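You operate a simulated robot arm through the tools that you are given. There is no shell and no other tool. Be economical: measure what you need, move in short steps, check, and stop when the job is done.

You are at the controls of a simulated robot arm. One attempt, no reset.

Task
Set the sheet gauge with the gauge block that the job plate names.
Fine: its tongue down in the slot, turn the brass knob till the display shows TOUCH, block back in its holder, then one stroke for ONE. Set down upright: what you pick out.

The check looks at the end state, three seconds after you hand in, the way a careful person would. Anything else that was tipped, shoved, dropped, spilled or broken makes it a failure. Flat cloth is picked up by pressing the open fingertips on it (5 to 10 N) and closing them slowly along it; thin cloth reads only 2 to 8 mm in the jaws.

Robot
A 7-joint arm with a two-finger parallel gripper on a trunk, on a base that drives. Base frame: it is fixed to the floor where the robot stands at the start and does not move with it; the origin is under the middle of the robot, x ahead of it, y to its left, z up. Lengths are in cm, angles in degrees, forces in N, time in s.
With the tool pointing down near the work surface it reaches from about 36 to 78 cm from the robot's upright axis, wherever it stands. Its first joint turns from -166.0 to 166.0 degrees. Places, roughly: blast dial [-70, 0, 100]; brass setting knob [-70, -40, 100]; long chute [-90, 0, 100]; slot of the sheet gauge [-90, -40, 100]; test lever [-70, -20, 100]; vacuum valve [-70, -10, 100]. Payload 3.91 kg.
The TCP is the grasp point between the finger pads, 3 cm short of the fingertips. In the tool frame z runs along the fingers and y along their closing line. The gripper opens to 11 cm. The fingers are 2 cm wide and 1 cm thick; the gripper's body (4.8 by 11.2 cm) begins 5.5 cm behind the TCP.
Orientation is told as [roll, pitch, yaw] about the base's x, y, z axes, in that order, counted from this pose: with the fingers straight down and closing along the base's y, the tool's x points along the base's -x, its y along +y and its z along -z.

Tools
- The arm moves only by the tool jog_arm. Its argument "motion" is a list of rows, each a list of 2 entries, a list of its own where there are three numbers: the shift along the base's x, y, z in cm, then the turn, a rotation vector about the base's x, y, z in degrees. In form: [[[x, y, z], [wx, wy, wz]], ...]. A call has 1 to 20 rows; each row is the pose to reach, as a shift and turn from the pose commanded when the call began. "grip" is the finger opening in cm, from 0 to 11, set as the call begins (left out, the last holds). Each row takes 0.2 s and may step no farther than 5 cm and 8.6 degrees from the row before; otherwise, or with a gripper value out of range, the whole call is refused. Where a pose cannot be reached the arm comes as near as it can. A force on the tool above 40 N (or 10 N above the force at the start of the call, whichever is more), or a blocked arm, ends the call early, and 0.2 s more pass. Each finger travels about 15.3 cm/s and halts on what it meets, pressing with about 23 N; the grip force reading is that of the motor and also rises with nothing between the fingers. The clock runs only during rows and for 0.2 s after the last one: add rows that repeat a pose to give the fingers time. It gives the time, the measured TCP pose, the force on the tool (base axes), the opening and the grip force at its end, in the units of the frame above (readings bear some noise), with the torque about the TCP (base axes, N m) and any sound that the robot's microphone picked up.
- Cameras (640 x 400 px; columns grow to the right, rows downward): "scene" is now at [-6.31, 7.41, 145.84]; the picture's right is [-0.98, -0.17, -0.00], its down [-0.13, 0.77, -0.63] and it looks along [0.11, -0.62, -0.78] (base axes); focal length 214 px, centre (320, 200). "wrist" rides on the gripper at [7.7, 0.7, -11.4] in the tool frame; the picture's right is [-0.09, 1.00, 0.00], its down [-0.80, -0.07, -0.59] and it looks along [-0.59, -0.05, 0.80] (tool axes); focal length 270 px, centre (320, 200). There is no depth. A picture from a camera that has moved, and an enlarged one, comes with that camera's place and axes in the base frame and with its lens.
- capture(camera): a new picture of that camera. The clock stands still meanwhile.
- raise_lower(by): slides the trunk up (or, below 0, down) by that many cm; the arm and the scene camera ride with it, the base frame stays. It gives what a move gives, with no picture.
- drive_base(legs): drives the robot by 1 to 6 legs, each [ahead, turn to the left] in cm and degrees, along the robot's own axes; the way and the turn of a leg run together, so that a leg with both is an arc; at most 150 cm and 180 degrees a leg. The arm and the cameras ride along, it lands a little off, and it stops where it bumps. It gives what a move gives.
- head_to(pan, tilt): turns the head with the scene camera to pan (to the left, within 155 degrees either way) and tilt (down, from -29 to 69), counted from straight ahead of the robot. It gives what a move gives.
- close_up(camera, box): a new picture of the part [left, top, right, bottom] of that camera's present view, enlarged. The clock stands still meanwhile.
- hand_in(): hands the job in; it is judged then, once.

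Work in short steps. Places have to be worked out from the pictures, the camera data and where the tool is seen: move nearer, look again, correct. Check each grasp and each placing, and mend what went wrong. You have 120 turns and 90 pictures in all, those below and enlarged ones among them. Open the gripper and draw the arm clear of the work before you hand the job in, unless the task says otherwise; then end with one line.

The tools are called after ">>>" as name(argument=value, ...) on one line, values as JSON. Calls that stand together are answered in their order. jog_arm: Moves the arm, as the interface text tells. Its arguments: {"type":"object","properties":{"motion":{"type":"array","items":{"type":"array"}},"grip":{"type":"number"}},"required":["motion"]} The other tools are called the same way: raise_lower (by) slides the trunk up or down; drive_base (legs) drives the base; head_to (pan, tilt) turns the head that bears the scene camera; capture (camera) takes a picture; close_up (camera, box) takes an enlarged picture of a part of a camera's view; hand_in () hands the job in.

At the start:

```text
time_s: 0.0
position: [-17.42, -28.86, 127.83]
tcp_rot: [0.0, 0.0, 0.0]
ft_force: [-0.5, 1.0, 0.3]
ft_torque: [0.01, 0.0, 0.01]
opening: 11.0
gripper_force: 0.0
trunk travel left (down, up): [-45.0, 16.0]
robot x, y, heading: [-0.23, -0.05, 0.2]
head pan, tilt: [-80.0, 51.1]
```

scene: 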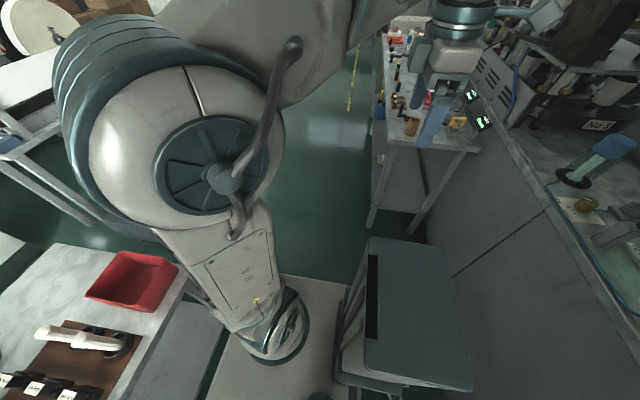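
wrist: 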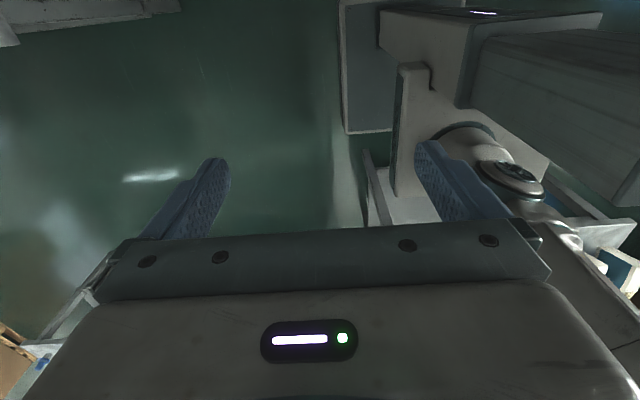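

The workplaces named lie behind the robot (x about -70 to -90), so I turn the head to look there.

>>> head_to(pan=-150, tilt=35)

>>> capture(camera="scene")

>>> head_to(pan=0, tilt=45)

>>> capture(camera="scene")

>>> head_to(pan=100, tilt=40)

>>> capture(camera="scene")

```text
time_s: 1.4
position: [-17.29, -28.83, 127.9]
tcp_rot: [-0.1, 0.0, 0.0]
ft_force: [0.3, -0.7, 0.8]
ft_torque: [-0.01, 0.0, 0.0]
opening: 10.99
gripper_force: 0.1
trunk travel left (down, up): [-45.0, 16.0]
robot x, y, heading: [-0.07, 0.24, 0.2]
head pan, tilt: [-150.0, 35.0]
```

```text
87 pictures are left
camera scene: at [-15.25, 10.49, 148.16], right [-0.5, 0.87, 0.0], down [0.5, 0.29, -0.82], along [-0.71, -0.41, -0.57], focal length 214 px, centre (320, 200)
```

scene: 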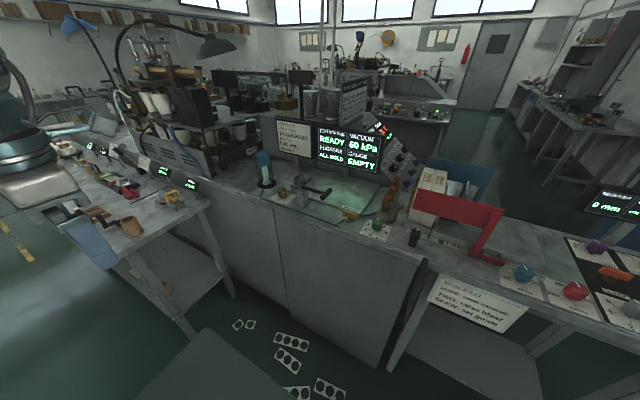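

```text
time_s: 3.8
position: [-17.38, -28.85, 127.82]
tcp_rot: [0.0, 0.0, 0.0]
ft_force: [0.7, -0.3, 0.6]
ft_torque: [-0.03, 0.0, 0.0]
opening: 11.02
gripper_force: 0.1
trunk travel left (down, up): [-45.0, 16.0]
robot x, y, heading: [0.16, -0.06, -0.0]
head pan, tilt: [0.0, 45.0]
```

```text
86 pictures are left
camera scene: at [0.5, 14.9, 146.68], right [0.0, -1.0, 0.0], down [-0.71, 0.0, -0.71], along [0.71, 0.0, -0.71], focal length 214 px, centre (320, 200)
```

scene: 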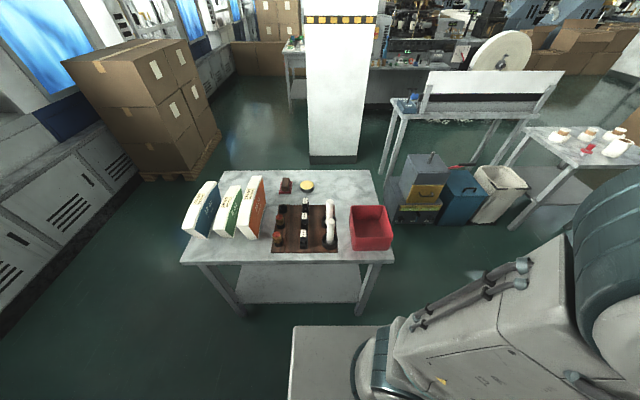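

```text
time_s: 5.5
position: [-17.24, -28.87, 127.75]
tcp_rot: [0.0, 0.0, 0.0]
ft_force: [-0.5, -0.2, -0.7]
ft_torque: [0.0, 0.02, 0.04]
opening: 11.0
gripper_force: 0.1
trunk travel left (down, up): [-45.0, 16.0]
robot x, y, heading: [0.02, -0.07, -0.0]
head pan, tilt: [100.0, 40.0]
```

```text
85 pictures are left
camera scene: at [-9.1, 23.27, 147.4], right [0.98, 0.17, 0.0], down [0.11, -0.63, -0.77], along [-0.13, 0.75, -0.64], focal length 214 px, centre (320, 200)
```

scene: 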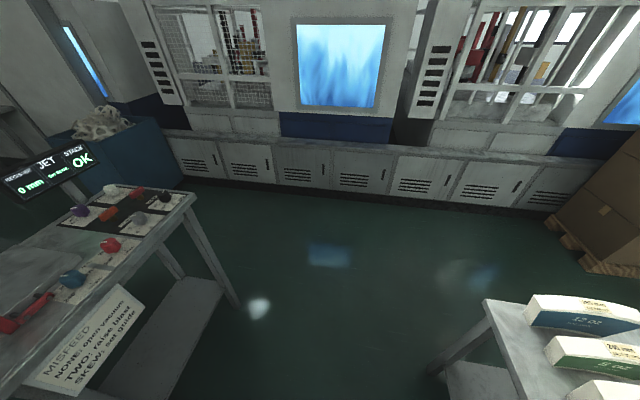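

The bench behind holds displays; the table ahead holds a rack of labelled blocks. I'll zoom in on both.

>>> close_up(camera="scene", box=[0, 130, 240, 400])

>>> head_to(pan=0, tilt=45)

>>> close_up(camera="scene", box=[240, 165, 400, 265])

>>> head_to(pan=-155, tilt=35)

>>> close_up(camera="scene", box=[220, 90, 420, 230])

>>> close_up(camera="scene", box=[30, 110, 230, 250])

```text
1.48 times, centred on (120, 265) of scene
camera zoom: at [-9.1, 23.27, 147.4], right [0.98, 0.17, 0.0], down [0.11, -0.63, -0.77], along [-0.13, 0.75, -0.64], focal length 318 px, centre (616, 104)
```

zoom: 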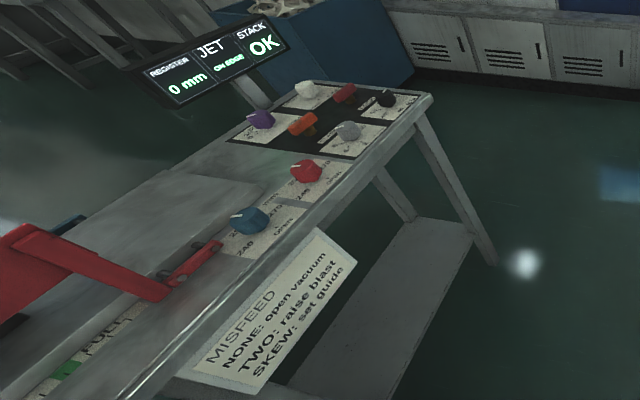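

```text
time_s: 7.3
position: [-17.2, -28.88, 127.69]
tcp_rot: [0.0, 0.0, 0.0]
ft_force: [0.2, 0.1, 0.0]
ft_torque: [-0.02, -0.02, -0.02]
opening: 10.99
gripper_force: 0.0
trunk travel left (down, up): [-45.0, 16.0]
robot x, y, heading: [0.03, -0.23, -0.1]
head pan, tilt: [0.0, 45.0]
```

```text
4.00 times, centred on (320, 215) of scene
camera zoom: at [0.5, 14.9, 146.68], right [0.0, -1.0, 0.0], down [-0.71, 0.0, -0.71], along [0.71, 0.0, -0.71], focal length 858 px, centre (320, 140)
```

zoom: 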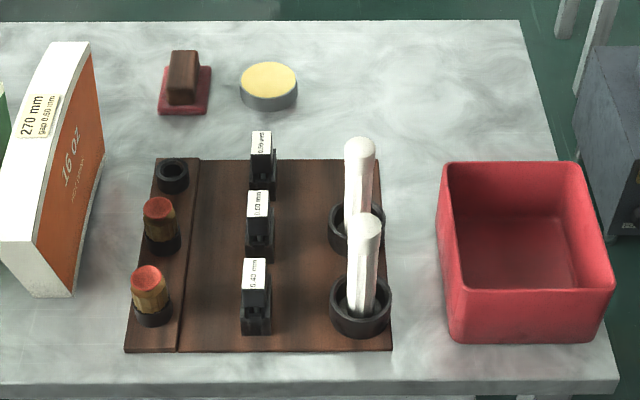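

```text
time_s: 9.7
position: [-17.36, -28.82, 127.91]
tcp_rot: [0.0, 0.0, -0.1]
ft_force: [0.3, 0.1, -0.1]
ft_torque: [-0.05, 0.02, 0.02]
opening: 10.99
gripper_force: 0.0
trunk travel left (down, up): [-45.0, 16.0]
robot x, y, heading: [0.22, 0.19, 0.1]
head pan, tilt: [-154.7, 35.0]
```

```text
2.86 times, centred on (320, 160) of scene
camera zoom: at [-15.59, 11.13, 148.16], right [-0.43, 0.9, 0.0], down [0.52, 0.25, -0.82], along [-0.74, -0.35, -0.57], focal length 613 px, centre (320, 314)
```

zoom: 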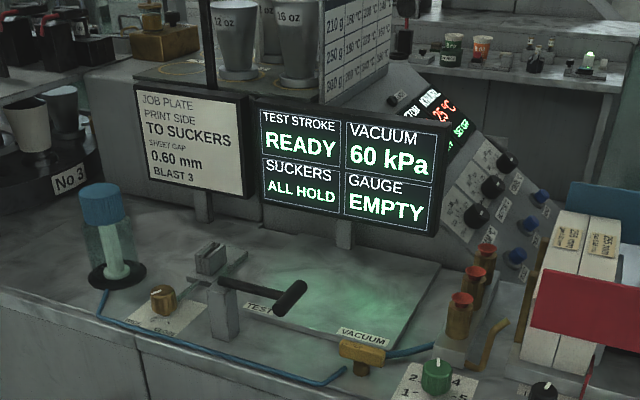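

```text
2.86 times, centred on (130, 180) of scene
camera zoom: at [-15.59, 11.13, 148.16], right [-0.43, 0.9, 0.0], down [0.52, 0.25, -0.82], along [-0.74, -0.35, -0.57], focal length 613 px, centre (863, 257)
```

zoom: 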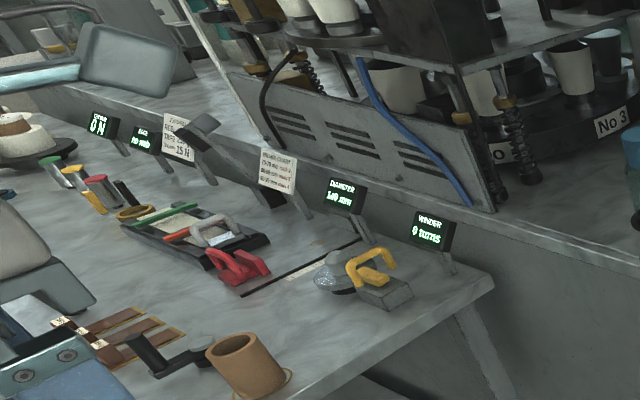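

The job plate reads SHEET GAP 0.60 mm; the three blocks stand in the rack on the table ahead (z≈82, x≈51, y≈20). I swing the arm round the front at its present height towards that table.

>>> jog_arm(motion=[[[3.5, -2.6, 0], [0, 0, 0]], [[7, -5.2, 0], [0, 0, 0]], [[10.4, -7.9, 0], [0, 0, 0]], [[13.9, -10.5, 0], [0, 0, 0]], [[17.4, -13.1, 0], [0, 0, 0]], [[21.6, -12.4, 0], [0, 0, 0]], [[25.7, -11.8, 0], [0, 0, 0]], [[29.9, -11.1, 0], [0, 0, 0]], [[34, -10.4, 0], [0, 0, 0]], [[38.2, -9.8, 0], [0, 0, 0]], [[42.4, -9.1, 0], [0, 0, 0]], [[45.2, -5.8, 0], [0, 0, 0]], [[48, -2.5, 0], [0, 0, 0]], [[50.9, 0.9, 0], [0, 0, 0]], [[53.7, 4.2, 0], [0, 0, 0]], [[56.6, 7.6, 0], [0, 0, 0]], [[59.4, 10.9, 0], [0, 0, 0]]])

>>> close_up(camera="scene", box=[300, 190, 400, 240])

```text
time_s: 13.3
position: [42.1, -17.9, 127.75]
tcp_rot: [0.0, 0.0, 0.1]
ft_force: [-0.3, -0.7, 0.6]
ft_torque: [-0.02, 0.0, 0.03]
opening: 11.0
gripper_force: 0.2
trunk travel left (down, up): [-45.0, 16.0]
robot x, y, heading: [-0.14, -0.13, -0.0]
head pan, tilt: [-154.7, 35.0]
```

```text
6.40 times, centred on (350, 215) of scene
camera zoom: at [-15.55, 11.17, 148.16], right [-0.43, 0.9, 0.0], down [0.52, 0.24, -0.82], along [-0.74, -0.35, -0.57], focal length 1373 px, centre (128, 104)
```

zoom: 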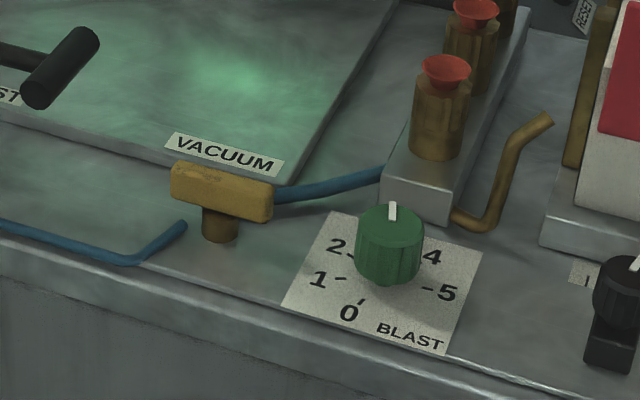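

The arm moved fine, and the blast dial already points at 3. Next I bring the tool in front of the rack, a little lower, and look with the wrist camera.

>>> jog_arm(motion=[[[0, 4.5, -1.5], [0, 0, 0]], [[-0.5, 9, -3], [0, 0, 0]], [[-1, 13.5, -4.5], [0, 0, 0]], [[-1, 18, -6], [0, 0, 0]], [[-1, 22.5, -7.5], [0, 0, 0]], [[-1, 27, -9], [0, 0, 0]], [[-1, 31.5, -10.5], [0, 0, 0]], [[-1, 36, -12], [0, 0, 0]], [[-1, 38, -14], [0, 0, 0]]])

>>> capture(camera="wrist")

```text
time_s: 15.3
position: [41.12, 20.02, 113.87]
tcp_rot: [-0.1, 0.0, 0.0]
ft_force: [0.2, -0.5, 0.4]
ft_torque: [0.03, -0.01, 0.0]
opening: 10.95
gripper_force: 0.0
trunk travel left (down, up): [-45.0, 16.0]
robot x, y, heading: [-0.18, 0.26, 0.1]
head pan, tilt: [-154.7, 35.0]
```

```text
79 pictures are left
camera wrist: at [33.38, 20.63, 125.34], right [0.09, 1.0, 0.0], down [0.8, -0.07, 0.59], along [0.59, -0.05, -0.8], focal length 270 px, centre (320, 200)
```

wrist: 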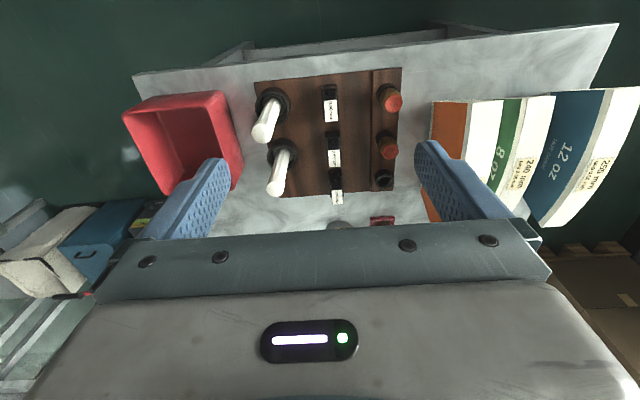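

The rack is in view between the fingers; I zoom in to read the labels.

>>> close_up(camera="wrist", box=[300, 75, 380, 215])

>>> close_up(camera="wrist", box=[240, 60, 420, 200])

```text
2.86 times, centred on (340, 145) of wrist
camera zoom: at [33.38, 20.63, 125.34], right [0.09, 1.0, 0.0], down [0.8, -0.07, 0.59], along [0.59, -0.05, -0.8], focal length 772 px, centre (263, 357)
```

zoom: 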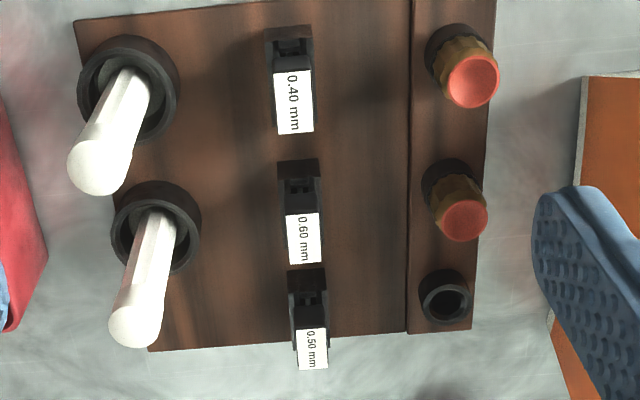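

```text
2.86 times, centred on (330, 130) of wrist
camera zoom: at [33.38, 20.63, 125.34], right [0.09, 1.0, 0.0], down [0.8, -0.07, 0.59], along [0.59, -0.05, -0.8], focal length 772 px, centre (291, 400)
```

zoom: 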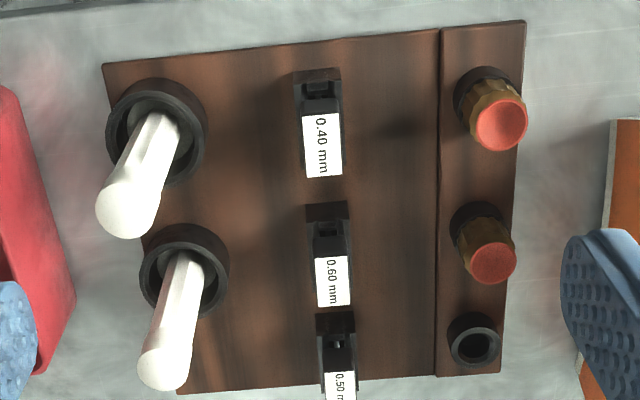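

The middle block is 0.60 mm, at roughly (53–56, 21). I move nearer and look again to triangulate its place and height.

>>> jog_arm(motion=[[[2, 0.2, -3.5], [0, 0, 0]], [[4, 0.4, -7], [0, 0, 0]], [[6, 0.6, -10.5], [0, 0, 0]], [[8, 0.6, -13], [0, 0, 0]], [[8, 0.6, -13], [0, 0, 0]]])

>>> capture(camera="wrist")

```text
time_s: 16.5
position: [49.51, 20.56, 100.76]
tcp_rot: [0.0, 0.0, 0.0]
ft_force: [-0.5, 0.1, -0.8]
ft_torque: [-0.04, 0.0, 0.0]
opening: 11.0
gripper_force: 0.0
trunk travel left (down, up): [-45.0, 16.0]
robot x, y, heading: [-0.12, -0.23, -0.1]
head pan, tilt: [-154.7, 35.0]
```

```text
76 pictures are left
camera wrist: at [41.68, 21.21, 112.26], right [0.09, 1.0, 0.0], down [0.8, -0.07, 0.59], along [0.59, -0.05, -0.8], focal length 270 px, centre (320, 200)
```

wrist: 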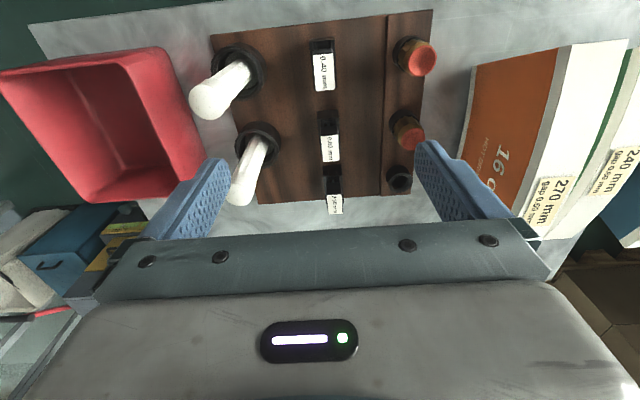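

The labels are clear but height is poorly conditioned from above; I take a zoomed head view of the rack with the gripper over it.

>>> head_to(pan=15, tilt=45)

>>> close_up(camera="scene", box=[240, 120, 440, 260])

```text
time_s: 19.1
position: [49.38, 20.57, 100.76]
tcp_rot: [0.0, 0.0, 0.1]
ft_force: [0.2, 0.0, 0.0]
ft_torque: [-0.01, -0.03, 0.02]
opening: 11.02
gripper_force: 0.0
trunk travel left (down, up): [-45.0, 16.0]
robot x, y, heading: [0.45, -0.07, -0.2]
head pan, tilt: [15.0, 45.0]
```

```text
2.86 times, centred on (340, 190) of scene
camera zoom: at [0.24, 17.02, 146.68], right [0.26, -0.97, 0.0], down [-0.68, -0.18, -0.71], along [0.68, 0.18, -0.71], focal length 613 px, centre (263, 229)
```

zoom: 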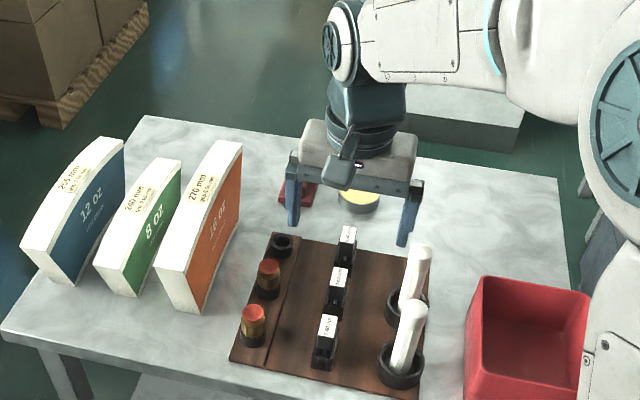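

Triangulating: label tops at z≈81, board at z≈75, 0.60 block near (56.5, 21.2). I zoom harder on the block to see its shape and holder.

>>> close_up(camera="scene", box=[340, 190, 390, 255])

>>> close_up(camera="wrist", box=[290, 90, 370, 220])

```text
6.15 times, centred on (365, 222) of scene
camera zoom: at [0.24, 17.02, 146.68], right [0.26, -0.97, 0.0], down [-0.68, -0.18, -0.71], along [0.68, 0.18, -0.71], focal length 1320 px, centre (43, 62)
```

zoom: 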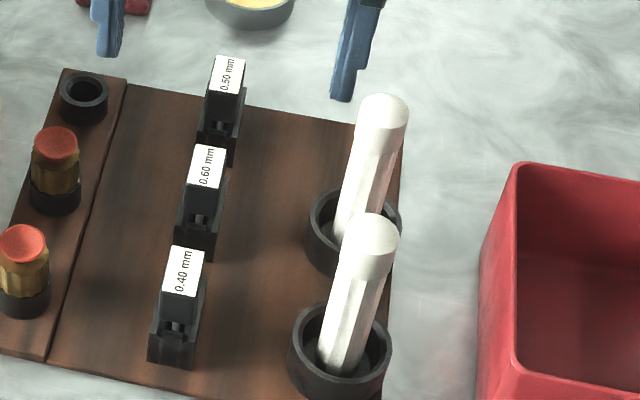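

```text
3.08 times, centred on (330, 155) of wrist
camera zoom: at [41.66, 21.19, 112.28], right [0.09, 1.0, 0.0], down [0.8, -0.07, 0.59], along [0.59, -0.05, -0.8], focal length 832 px, centre (289, 338)
```

zoom: 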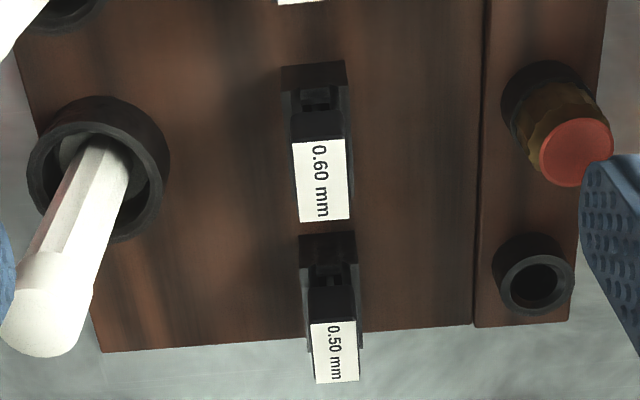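

The block body is about 2.3 wide (y) by 4 long (x), tongue seated in a low black holder. I set the opening to 5.5 and move above it.

>>> jog_arm(motion=[[[3.7, 0.4, -3], [0, 0, 0]], [[7.4, 0.8, -6], [0, 0, 0]], [[7.4, 0.8, -9], [0, 0, 0]], [[7.4, 0.8, -10], [0, 0, 0]], [[7.4, 0.8, -10], [0, 0, 0]]], grip=5)

>>> capture(camera="wrist")

>>> close_up(camera="scene", box=[310, 160, 410, 260])

```text
time_s: 20.2
position: [56.68, 21.52, 90.86]
tcp_rot: [0.0, 0.1, 0.0]
ft_force: [0.2, 0.5, 0.4]
ft_torque: [0.0, 0.0, 0.0]
opening: 5.01
gripper_force: 0.2
trunk travel left (down, up): [-45.0, 16.0]
robot x, y, heading: [0.04, -0.22, -0.2]
head pan, tilt: [15.0, 45.0]
```

```text
72 pictures are left
camera wrist: at [48.86, 22.13, 102.49], right [0.09, 1.0, 0.0], down [0.8, -0.07, 0.59], along [0.59, -0.05, -0.8], focal length 270 px, centre (320, 200)
```

wrist: 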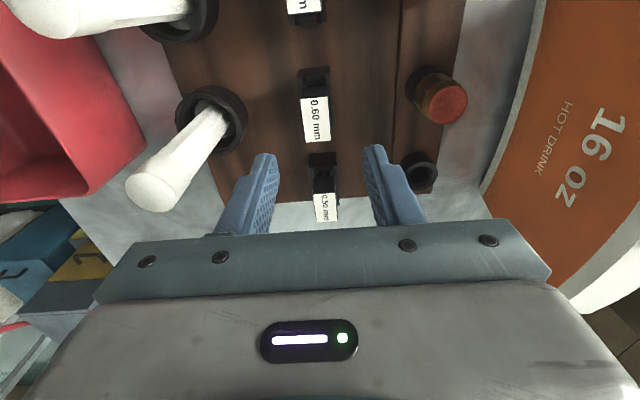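

```text
4.00 times, centred on (360, 210) of scene
camera zoom: at [0.25, 17.03, 146.67], right [0.26, -0.97, 0.0], down [-0.68, -0.18, -0.71], along [0.68, 0.18, -0.71], focal length 858 px, centre (160, 160)
```

zoom: 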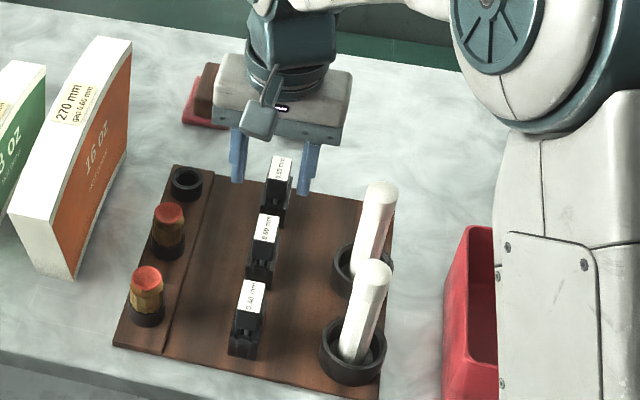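

Refined: 0.60 block centre ≈ (56.3, 21.2), top ≈ z 82, body bottom ≈ 79. I centre and go down to TCP z≈82.2, fingers still open.

>>> jog_arm(motion=[[[-0.35, -0.3, -3], [0, 0, 0]], [[-0.35, -0.3, -6], [0, 0, 0]], [[-0.35, -0.3, -8.6], [0, 0, 0]], [[-0.35, -0.3, -8.6], [0, 0, 0]]])

>>> close_up(camera="wrist", box=[220, 20, 420, 220])

>>> close_up(camera="scene", box=[345, 180, 405, 240])

```text
time_s: 21.2
position: [56.35, 21.12, 82.31]
tcp_rot: [0.0, 0.0, 0.1]
ft_force: [0.1, -0.2, 0.3]
ft_torque: [-0.04, -0.01, 0.01]
opening: 5.01
gripper_force: 0.0
trunk travel left (down, up): [-45.0, 16.0]
robot x, y, heading: [-0.05, 0.2, -0.4]
head pan, tilt: [15.0, 45.0]
```

```text
2.00 times, centred on (320, 120) of wrist
camera zoom: at [48.53, 21.73, 93.81], right [0.09, 1.0, 0.0], down [0.8, -0.07, 0.59], along [0.59, -0.05, -0.8], focal length 541 px, centre (320, 360)
```

zoom: 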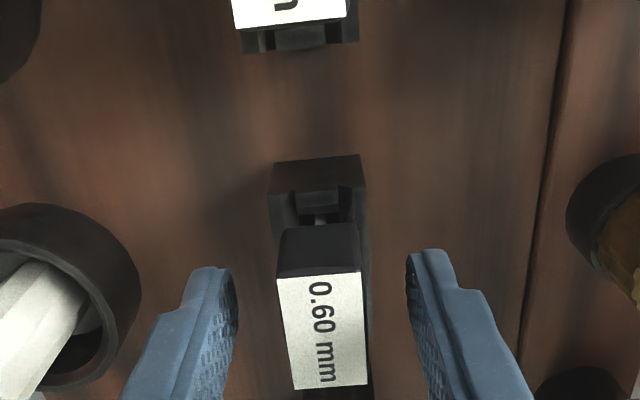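

```text
6.67 times, centred on (375, 210) of scene
camera zoom: at [0.26, 17.03, 146.67], right [0.26, -0.97, 0.0], down [-0.68, -0.18, -0.71], along [0.68, 0.18, -0.71], focal length 1430 px, centre (-47, 133)
```

zoom: 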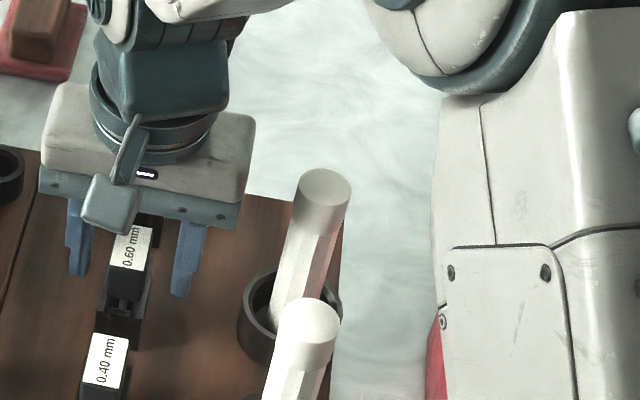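

The fingers straddle the 0.60 block centred (y 21.15, x 56.3), tips just above the holder top. I close.

>>> jog_arm(motion=[[[0, 0, 0], [0, 0, 0]], [[0, 0, 0], [0, 0, 0]], [[0, 0, 0], [0, 0, 0]]], grip=0)

>>> close_up(camera="wrist", box=[220, 20, 420, 220])

```text
time_s: 22.1
position: [56.18, 21.02, 82.37]
tcp_rot: [0.0, 0.0, 0.0]
ft_force: [0.3, 0.5, 0.5]
ft_torque: [0.01, -0.01, 0.03]
opening: 2.12
gripper_force: 23.1
trunk travel left (down, up): [-45.0, 16.0]
robot x, y, heading: [0.1, -0.03, 0.1]
head pan, tilt: [15.0, 45.0]
```

```text
2.00 times, centred on (320, 120) of wrist
camera zoom: at [48.52, 21.74, 93.84], right [0.09, 1.0, 0.0], down [0.8, -0.07, 0.59], along [0.59, -0.05, -0.8], focal length 541 px, centre (320, 360)
```

zoom: 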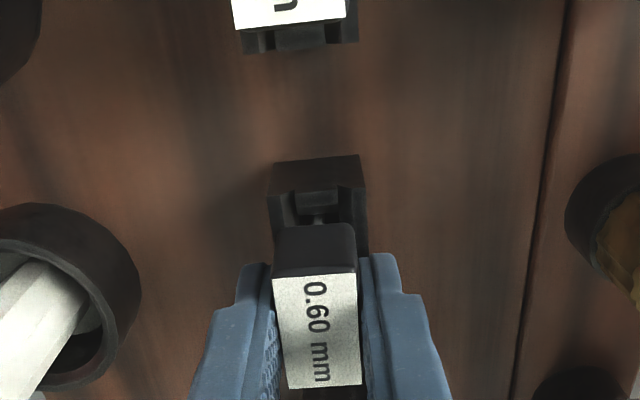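

Gripped at 2.12 cm, 23 N. I lift straight up slowly, then more, and check.

>>> jog_arm(motion=[[[0, 0, 1], [0, 0, 0]], [[0, 0, 2.5], [0, 0, 0]], [[0, 0, 5], [0, 0, 0]], [[0, 0, 9], [0, 0, 0]], [[0, 0, 13], [0, 0, 0]], [[0, 0, 17], [0, 0, 0]], [[0, 0, 21], [0, 0, 0]], [[0, 0, 21], [0, 0, 0]]])

>>> capture(camera="wrist")

>>> close_up(camera="scene", box=[320, 100, 440, 240])

```text
time_s: 23.9
position: [56.14, 21.02, 103.14]
tcp_rot: [-0.1, 0.1, 0.0]
ft_force: [-0.3, -0.2, 0.4]
ft_torque: [0.02, 0.0, 0.0]
opening: 2.12
gripper_force: 22.9
trunk travel left (down, up): [-45.0, 16.0]
robot x, y, heading: [0.18, -0.11, 0.3]
head pan, tilt: [15.0, 45.0]
```

```text
67 pictures are left
camera wrist: at [48.31, 21.69, 114.77], right [0.09, 1.0, 0.0], down [0.8, -0.07, 0.59], along [0.59, -0.05, -0.8], focal length 270 px, centre (320, 200)
```

wrist: 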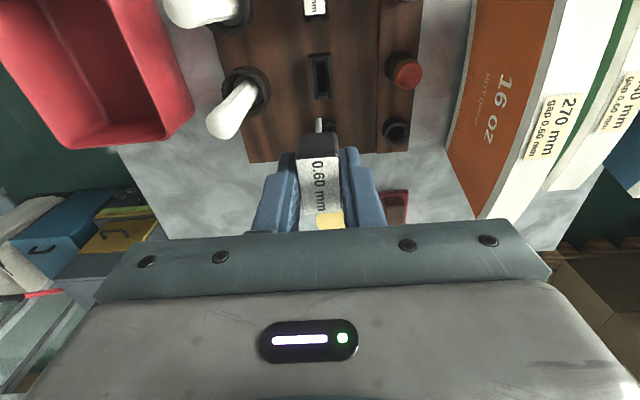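

```text
2.86 times, centred on (380, 170) of scene
camera zoom: at [0.24, 17.03, 146.67], right [0.26, -0.97, 0.0], down [-0.68, -0.18, -0.71], along [0.68, 0.18, -0.71], focal length 613 px, centre (149, 286)
```

zoom: 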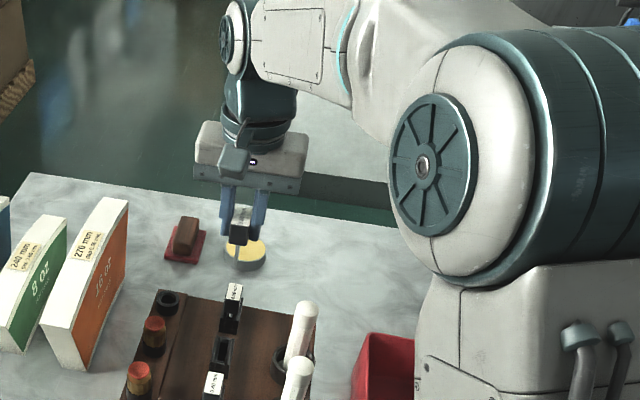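

The 0.60 block is out and held securely. I look at the held block, and at what lies behind the robot before planning the drive.

>>> close_up(camera="scene", box=[350, 140, 390, 180])

>>> head_to(pan=-150, tilt=65)

>>> capture(camera="scene")

>>> head_to(pan=150, tilt=50)

>>> capture(camera="scene")

```text
10.00 times, centred on (370, 160) of scene
camera zoom: at [0.24, 17.03, 146.67], right [0.26, -0.97, 0.0], down [-0.68, -0.18, -0.71], along [0.68, 0.18, -0.71], focal length 2145 px, centre (-180, 600)
```

zoom: 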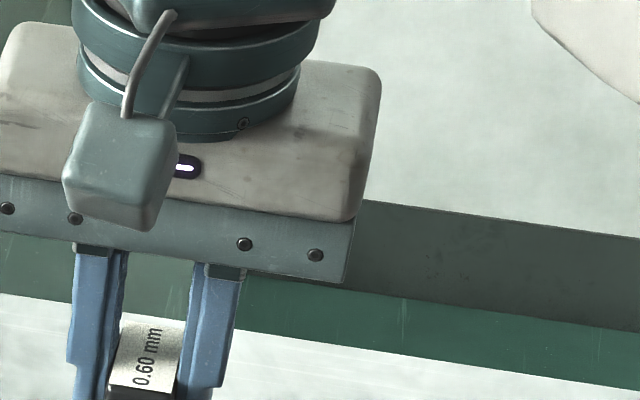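

```text
time_s: 26.4
position: [56.08, 21.13, 103.21]
tcp_rot: [0.0, 0.0, -0.1]
ft_force: [0.2, -0.2, -0.3]
ft_torque: [-0.01, -0.01, 0.0]
opening: 2.13
gripper_force: 23.0
trunk travel left (down, up): [-45.0, 16.0]
robot x, y, heading: [0.26, -0.1, 0.1]
head pan, tilt: [-150.0, 65.0]
```

```text
64 pictures are left
camera scene: at [-12.86, 11.89, 144.17], right [-0.5, 0.87, 0.0], down [0.78, 0.45, -0.42], along [-0.37, -0.21, -0.91], focal length 214 px, centre (320, 200)
```

scene: 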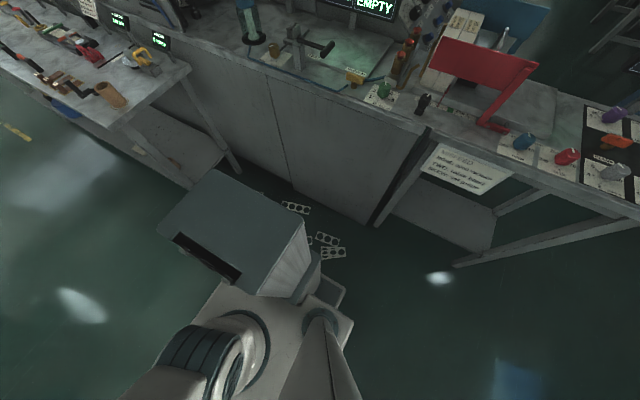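

```text
time_s: 30.5
position: [55.94, 21.03, 103.07]
tcp_rot: [-0.1, 0.0, 0.0]
ft_force: [-0.2, 0.4, -0.7]
ft_torque: [-0.02, -0.02, -0.02]
opening: 2.14
gripper_force: 22.9
trunk travel left (down, up): [-45.0, 16.0]
robot x, y, heading: [0.11, 0.05, -0.1]
head pan, tilt: [150.0, 50.0]
```

```text
63 pictures are left
camera scene: at [-14.27, 18.78, 145.98], right [0.5, 0.87, 0.0], down [0.66, -0.38, -0.64], along [-0.56, 0.32, -0.77], focal length 214 px, centre (320, 200)
```

scene: 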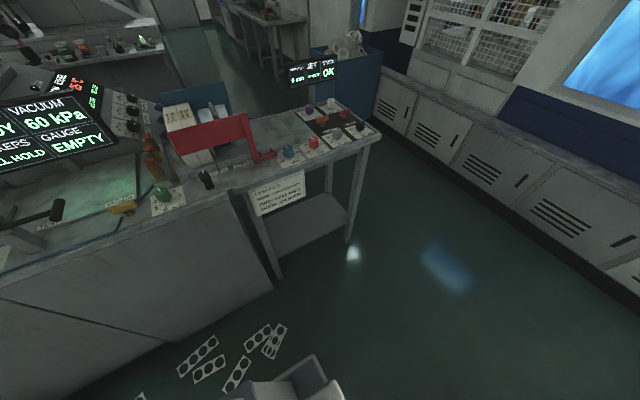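

The block is well held. The robot's footprint isn't clear yet, so I look steeply down around the base before deciding how to drive.

>>> head_to(pan=60, tilt=69)

>>> capture(camera="scene")

>>> head_to(pan=-110, tilt=69)

>>> capture(camera="scene")

```text
time_s: 32.1
position: [56.07, 21.01, 103.1]
tcp_rot: [0.0, 0.0, -0.1]
ft_force: [-0.6, 0.3, 0.1]
ft_torque: [-0.02, -0.01, 0.03]
opening: 2.11
gripper_force: 22.7
trunk travel left (down, up): [-45.0, 16.0]
robot x, y, heading: [0.01, -0.03, 0.1]
head pan, tilt: [60.0, 68.8]
```

```text
62 pictures are left
camera scene: at [-4.81, 19.77, 143.79], right [0.87, -0.5, 0.0], down [-0.47, -0.81, -0.36], along [0.18, 0.31, -0.93], focal length 214 px, centre (320, 200)
```

scene: 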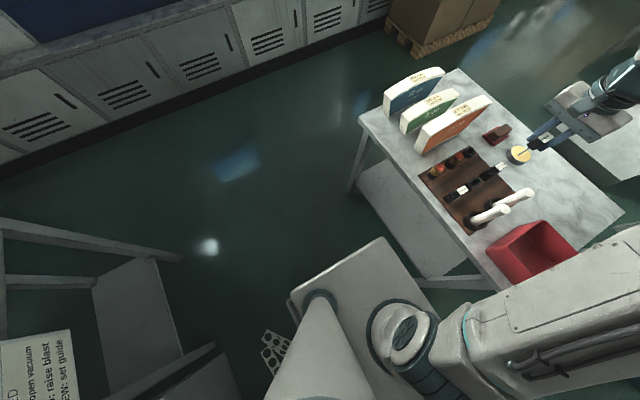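

```text
time_s: 34.7
position: [56.14, 21.02, 103.18]
tcp_rot: [0.0, 0.0, 0.0]
ft_force: [0.4, 0.5, -0.4]
ft_torque: [-0.01, -0.02, -0.02]
opening: 2.12
gripper_force: 22.9
trunk travel left (down, up): [-45.0, 16.0]
robot x, y, heading: [-0.15, -0.1, 0.1]
head pan, tilt: [-110.0, 68.8]
```

```text
61 pictures are left
camera scene: at [-9.52, 9.67, 143.79], right [-0.94, 0.34, 0.0], down [0.32, 0.88, -0.36], along [-0.12, -0.34, -0.93], focal length 214 px, centre (320, 200)
```

scene: 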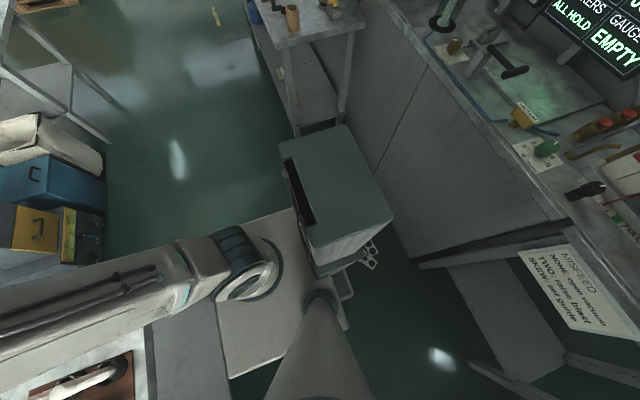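

The grey box is the robot's own trunk; the base spans about x −23..37, y ±27, with the table edge at x≈35 and the bench front at x≈−68. I retract and raise the arm first.

>>> jog_arm(motion=[[[-2.5, -1, 4], [0, 0, 0]], [[-5, -2, 8], [0, 0, 0]], [[-7.5, -3, 12], [0, 0, 0]], [[-10, -4, 16], [0, 0, 0]], [[-13, -5, 20], [0, 0, 0]], [[-14, -6, 22], [0, 0, 0]]])

>>> drive_base(legs=[[-18, 0]])

```text
refused: row 5 steps farther than a row can; nothing moved
```

```text
time_s: 36.2
position: [38.33, 20.95, 103.23]
tcp_rot: [0.0, 0.0, 0.0]
ft_force: [0.4, 0.3, 0.0]
ft_torque: [0.01, -0.02, -0.03]
opening: 2.14
gripper_force: 23.4
trunk travel left (down, up): [-45.0, 16.0]
robot x, y, heading: [-17.87, -0.25, -0.0]
head pan, tilt: [-110.0, 68.8]
```

That row was too long so only the drive happened (harmless; clear of the rack). Now I retract and raise the arm with smaller rows.

>>> jog_arm(motion=[[[-2.5, -1, 4], [0, 0, 0]], [[-5, -2, 8], [0, 0, 0]], [[-7.5, -3, 12], [0, 0, 0]], [[-10, -4, 16], [0, 0, 0]], [[-12, -5, 20], [0, 0, 0]], [[-14, -6, 22], [0, 0, 0]]])

>>> drive_base(legs=[[0, -90]])

```text
time_s: 37.6
position: [24.03, 14.99, 125.03]
tcp_rot: [0.0, 0.1, 0.0]
ft_force: [-0.3, -0.5, -0.2]
ft_torque: [0.01, 0.0, -0.03]
opening: 2.14
gripper_force: 23.1
trunk travel left (down, up): [-45.0, 16.0]
robot x, y, heading: [-17.81, 0.31, 0.1]
head pan, tilt: [-110.0, 68.8]
```

```text
time_s: 41.8
position: [-3.41, -42.04, 125.0]
tcp_rot: [0.0, 0.0, -90.8]
ft_force: [0.7, -0.1, -0.8]
ft_torque: [0.05, 0.01, 0.06]
opening: 0.0
gripper_force: 22.8
trunk travel left (down, up): [-45.0, 16.0]
robot x, y, heading: [-17.85, -0.16, -90.6]
head pan, tilt: [-110.0, 68.8]
```

The opening now reads 0.0 – the block seems to have left the grip during the turn. I look for it right away.

>>> capture(camera="wrist")

>>> head_to(pan=20, tilt=60)

>>> capture(camera="scene")

>>> head_to(pan=90, tilt=50)

>>> capture(camera="scene")

```text
60 pictures are left
camera wrist: at [-2.65, -34.39, 136.54], right [0.99, -0.1, 0.0], down [-0.08, -0.8, 0.59], along [-0.06, -0.59, -0.8], focal length 270 px, centre (320, 200)
```

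wrist: 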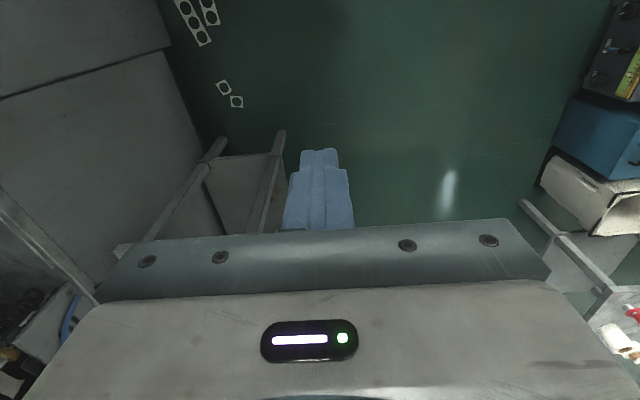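

```text
time_s: 44.0
position: [-3.37, -42.01, 124.98]
tcp_rot: [0.1, 0.0, -90.9]
ft_force: [-0.1, 0.1, 0.0]
ft_torque: [0.01, -0.02, 0.01]
opening: 0.01
gripper_force: 23.0
trunk travel left (down, up): [-45.0, 16.0]
robot x, y, heading: [-17.91, 0.35, -90.6]
head pan, tilt: [20.0, 60.0]
```

```text
59 pictures are left
camera scene: at [-0.43, 1.04, 144.73], right [-0.94, -0.33, 0.0], down [-0.28, 0.82, -0.5], along [0.16, -0.47, -0.87], focal length 214 px, centre (320, 200)
```

scene: 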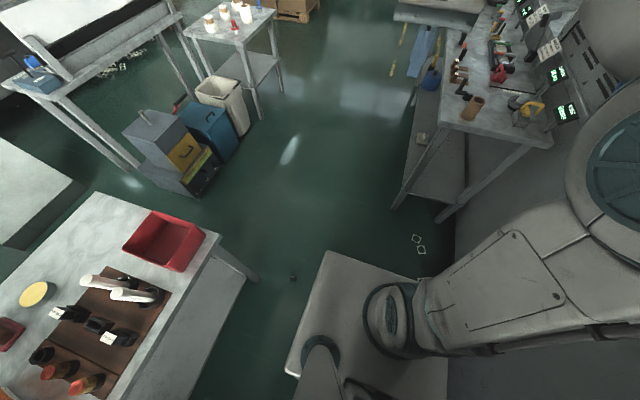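

```text
time_s: 45.4
position: [-3.37, -42.13, 124.95]
tcp_rot: [0.0, 0.1, -90.8]
ft_force: [-0.3, -0.9, 0.9]
ft_torque: [0.03, 0.01, 0.01]
opening: 0.0
gripper_force: 23.6
trunk travel left (down, up): [-45.0, 16.0]
robot x, y, heading: [-18.02, -0.27, -91.0]
head pan, tilt: [90.0, 50.0]
```

```text
58 pictures are left
camera scene: at [5.08, 7.22, 145.98], right [-0.01, -1.0, 0.0], down [-0.77, 0.01, -0.64], along [0.64, -0.01, -0.77], focal length 214 px, centre (320, 200)
```

scene: 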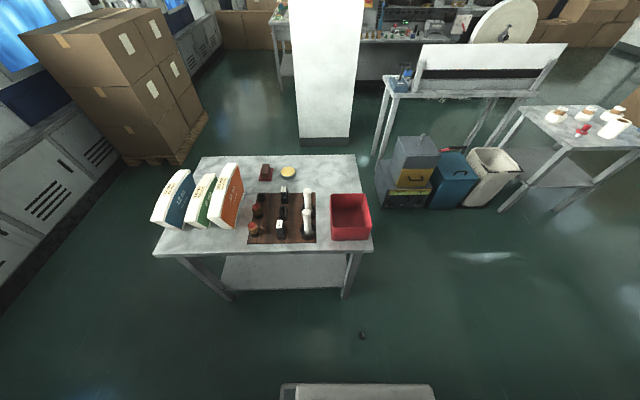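

The block lies on the floor at about (23.8, −17.5). I zoom in to see its attitude.

>>> close_up(camera="scene", box=[343, 320, 383, 350])

```text
13.33 times, centred on (363, 335) of scene
camera zoom: at [5.08, 7.22, 145.98], right [-0.01, -1.0, 0.0], down [-0.77, 0.01, -0.64], along [0.64, -0.01, -0.77], focal length 2860 px, centre (-253, -1600)
```

zoom: 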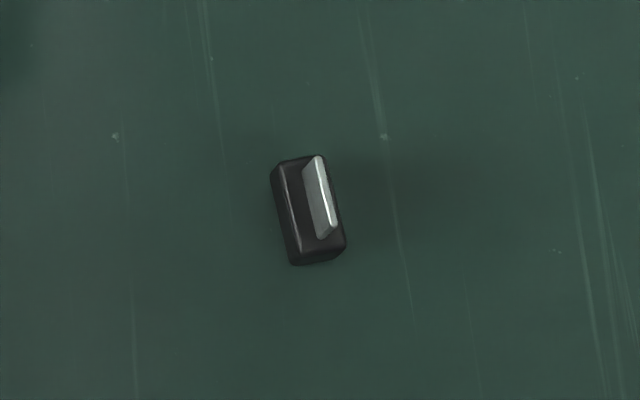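

The block lies upside‑down on the floor (tongue up), long axis about 10° from x. I'll pick it up, flip it via the table, so first I swing the arm above it at the present height, with yaw turned to +10°.

>>> jog_arm(motion=[[[2.1, 1.9, 0], [0, 0, 7.75]], [[4.2, 3.8, 0], [0, 0, 15.5]], [[6.3, 5.7, 0], [0, 0, 23.25]], [[8.4, 7.6, 0], [0, 0, 31]], [[10.5, 9.5, 0], [0, 0, 38.75]], [[12.6, 11.4, 0], [0, 0, 46.5]], [[14.7, 13.3, 0], [0, 0, 54.25]], [[16.8, 15.2, 0], [0, 0, 62]], [[18.9, 17.1, 0], [0, 0, 69.75]], [[21, 19, 0], [0, 0, 77.5]], [[23.1, 20.9, 0], [0, 0, 85.25]], [[25.2, 22.8, 0], [0, 0, 93]], [[27.2, 24.6, 0], [0, 0, 100.8]], [[27.2, 24.6, 0], [0, 0, 100.8]]], grip=5)

>>> raise_lower(by=-45)

>>> capture(camera="wrist")

```text
time_s: 48.4
position: [23.68, -17.37, 124.82]
tcp_rot: [0.0, 0.0, 10.1]
ft_force: [0.0, 0.2, 0.6]
ft_torque: [0.0, 0.0, -0.01]
opening: 5.02
gripper_force: 0.2
trunk travel left (down, up): [-45.0, 16.0]
robot x, y, heading: [-18.04, 0.02, -90.8]
head pan, tilt: [90.0, 50.0]
```

```text
refused: -45 is not a number from -40 to 40
```

```text
56 pictures are left
camera wrist: at [16.0, -18.06, 136.4], right [-0.09, 1.0, 0.0], down [0.8, 0.07, 0.59], along [0.59, 0.05, -0.8], focal length 270 px, centre (320, 200)
```

wrist: 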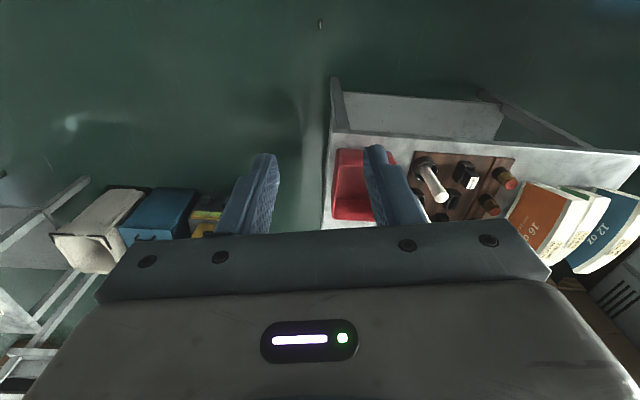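

The block is still at (23.7, −17.6). I lower the trunk by 40.

>>> raise_lower(by=-40)

>>> jog_arm(motion=[[[0, 0, -5], [0, 0, 0]], [[0, 0, -10], [0, 0, 0]], [[0, 0, -15], [0, 0, 0]], [[0, 0, -20], [0, 0, 0]], [[0, 0, -25], [0, 0, 0]], [[0, 0, -30], [0, 0, 0]], [[0, 0, -35], [0, 0, 0]], [[0, 0, -40], [0, 0, 0]], [[0, 0, -45], [0, 0, 0]], [[0, 0, -50], [0, 0, 0]]])

>>> capture(camera="wrist")

```text
time_s: 52.2
position: [23.7, -17.36, 84.83]
tcp_rot: [0.0, 0.0, 10.1]
ft_force: [-0.2, -0.1, -0.4]
ft_torque: [0.03, 0.03, -0.02]
opening: 5.03
gripper_force: 0.1
trunk travel left (down, up): [-5.0, 56.0]
robot x, y, heading: [-17.97, -0.0, -90.9]
head pan, tilt: [90.0, 50.0]
```

```text
time_s: 54.4
position: [23.43, -17.19, 34.85]
tcp_rot: [0.0, 0.0, 10.0]
ft_force: [0.3, 0.1, 0.4]
ft_torque: [-0.02, -0.01, -0.03]
opening: 4.98
gripper_force: 0.0
trunk travel left (down, up): [-5.0, 56.0]
robot x, y, heading: [-17.92, 0.01, -90.9]
head pan, tilt: [90.0, 50.0]
```

```text
55 pictures are left
camera wrist: at [15.62, -17.87, 46.48], right [-0.09, 1.0, 0.0], down [0.8, 0.07, 0.59], along [0.59, 0.05, -0.8], focal length 270 px, centre (320, 200)
```

wrist: 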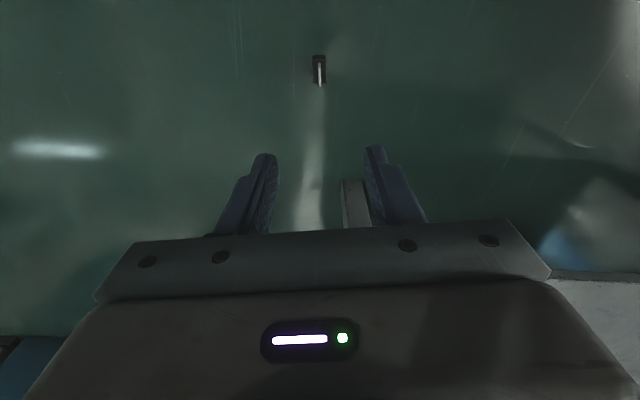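

The reach goes well; I go down to z≈14 and look again.

>>> jog_arm(motion=[[[0, 0, -5], [0, 0, 0]], [[0, 0, -10], [0, 0, 0]], [[0, 0, -15], [0, 0, 0]], [[0, 0, -20], [0, 0, 0]], [[0, 0, -20], [0, 0, 0]]])

>>> close_up(camera="wrist", box=[220, 40, 420, 200])

```text
time_s: 55.6
position: [23.75, -17.14, 14.95]
tcp_rot: [0.0, -0.1, 10.0]
ft_force: [0.4, -0.2, -0.6]
ft_torque: [-0.01, 0.0, -0.03]
opening: 4.99
gripper_force: 0.2
trunk travel left (down, up): [-5.0, 56.0]
robot x, y, heading: [-18.16, 0.09, -90.9]
head pan, tilt: [90.0, 50.0]
```

```text
2.50 times, centred on (320, 120) of wrist
camera zoom: at [16.05, -17.88, 26.59], right [-0.09, 1.0, 0.0], down [0.8, 0.07, 0.59], along [0.59, 0.05, -0.8], focal length 676 px, centre (320, 400)
```

zoom: 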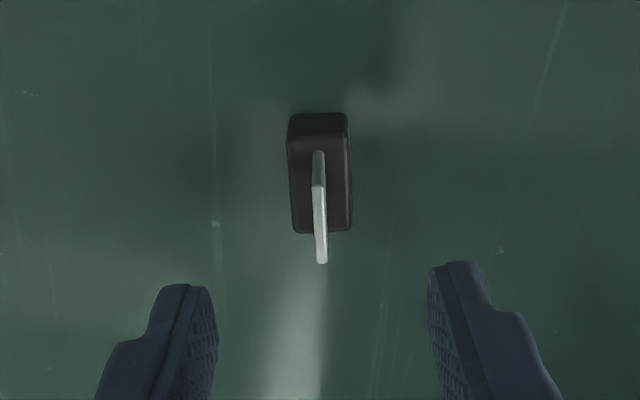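

Tongue up confirmed; body centre ≈ (24.0, −17.25). I descend so the tips are ~0.5 cm above the floor.

>>> jog_arm(motion=[[[0.25, -0.1, -4], [0, 0, 0]], [[0.25, -0.1, -8], [0, 0, 0]], [[0.25, -0.1, -10], [0, 0, 0]], [[0.25, -0.1, -11.3], [0, 0, 0]], [[0.25, -0.1, -11.3], [0, 0, 0]]])

>>> close_up(camera="wrist", box=[220, 80, 420, 240])

```text
time_s: 56.8
position: [24.18, -17.48, 3.56]
tcp_rot: [0.0, -0.1, 10.0]
ft_force: [-1.0, 0.2, 1.0]
ft_torque: [-0.03, 0.0, 0.0]
opening: 5.01
gripper_force: 0.1
trunk travel left (down, up): [-5.0, 56.0]
robot x, y, heading: [-17.91, -0.14, -90.8]
head pan, tilt: [90.0, 50.0]
```

```text
2.50 times, centred on (320, 160) of wrist
camera zoom: at [16.31, -18.17, 15.14], right [-0.09, 1.0, 0.0], down [0.8, 0.07, 0.59], along [0.59, 0.05, -0.8], focal length 676 px, centre (320, 300)
```

zoom: 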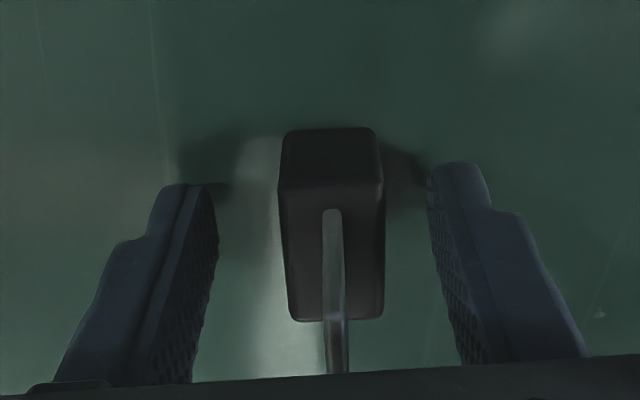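

Nearly centred; I nudge (−0.3, +0.2) and close.

>>> jog_arm(motion=[[[-0.3, 0.2, 0], [0, 0, 0]], [[-0.3, 0.2, 0], [0, 0, 0]]])

>>> jog_arm(motion=[[[0, 0, 0], [0, 0, 0]], [[0, 0, 0], [0, 0, 0]], [[0, 0, 0], [0, 0, 0]], [[0, 0, 1], [0, 0, 0]], [[0, 0, 3], [0, 0, 0]], [[0, 0, 6], [0, 0, 0]], [[0, 0, 10], [0, 0, 0]]], grip=0)

>>> close_up(camera="wrist", box=[220, 80, 420, 240])

```text
time_s: 57.4
position: [23.74, -17.32, 3.54]
tcp_rot: [0.1, -0.1, 10.0]
ft_force: [0.2, 0.5, 0.0]
ft_torque: [0.01, -0.02, -0.01]
opening: 5.0
gripper_force: 0.2
trunk travel left (down, up): [-5.0, 56.0]
robot x, y, heading: [-17.83, -0.32, -91.0]
head pan, tilt: [90.0, 50.0]
```

```text
time_s: 59.0
position: [23.41, -17.34, 13.64]
tcp_rot: [-0.1, 0.0, 9.9]
ft_force: [0.2, -1.2, 0.1]
ft_torque: [0.0, 0.02, -0.01]
opening: 2.08
gripper_force: 22.8
trunk travel left (down, up): [-5.0, 56.0]
robot x, y, heading: [-17.9, 0.04, -90.8]
head pan, tilt: [90.0, 50.0]
```

```text
2.50 times, centred on (320, 160) of wrist
camera zoom: at [15.78, -18.01, 25.17], right [-0.09, 1.0, 0.0], down [0.8, 0.07, 0.59], along [0.59, 0.05, -0.8], focal length 676 px, centre (320, 300)
```

zoom: 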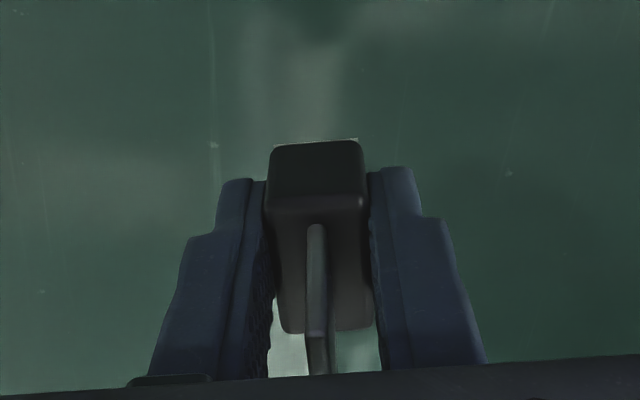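

Block gripped (2.08). Flipping plan: carry to free floor at about (22, −40), set it down upside‑down, regrip on its ends, tip it onto its broad side, then regrip with the tool tilted so that the tongue points down. First I carry it there with yaw −45.

>>> jog_arm(motion=[[[-0.2, -2.9, 0], [0, 0, -6.9]], [[-0.4, -5.8, 0], [0, 0, -13.8]], [[-0.6, -8.7, 0], [0, 0, -20.7]], [[-0.8, -11.6, 0], [0, 0, -27.6]], [[-1, -14.5, 0], [0, 0, -34.5]], [[-1.2, -17.4, 0], [0, 0, -41.4]], [[-1.4, -20.2, 0], [0, 0, -48.3]], [[-1.5, -22.7, 0], [0, 0, -55]], [[-1.5, -22.7, -4], [0, 0, -55]], [[-1.5, -22.7, -8], [0, 0, -55]], [[-1.5, -22.7, -9.6], [0, 0, -55]], [[-1.5, -22.7, -9.9], [0, 0, -55]], [[-1.5, -22.7, -9.9], [0, 0, -55]]])

```text
time_s: 61.8
position: [22.06, -40.03, 3.58]
tcp_rot: [0.0, 0.0, -45.0]
ft_force: [0.7, 0.2, -0.6]
ft_torque: [0.02, -0.01, 0.0]
opening: 2.11
gripper_force: 23.5
trunk travel left (down, up): [-5.0, 56.0]
robot x, y, heading: [-17.61, -0.02, -90.8]
head pan, tilt: [90.0, 50.0]
```

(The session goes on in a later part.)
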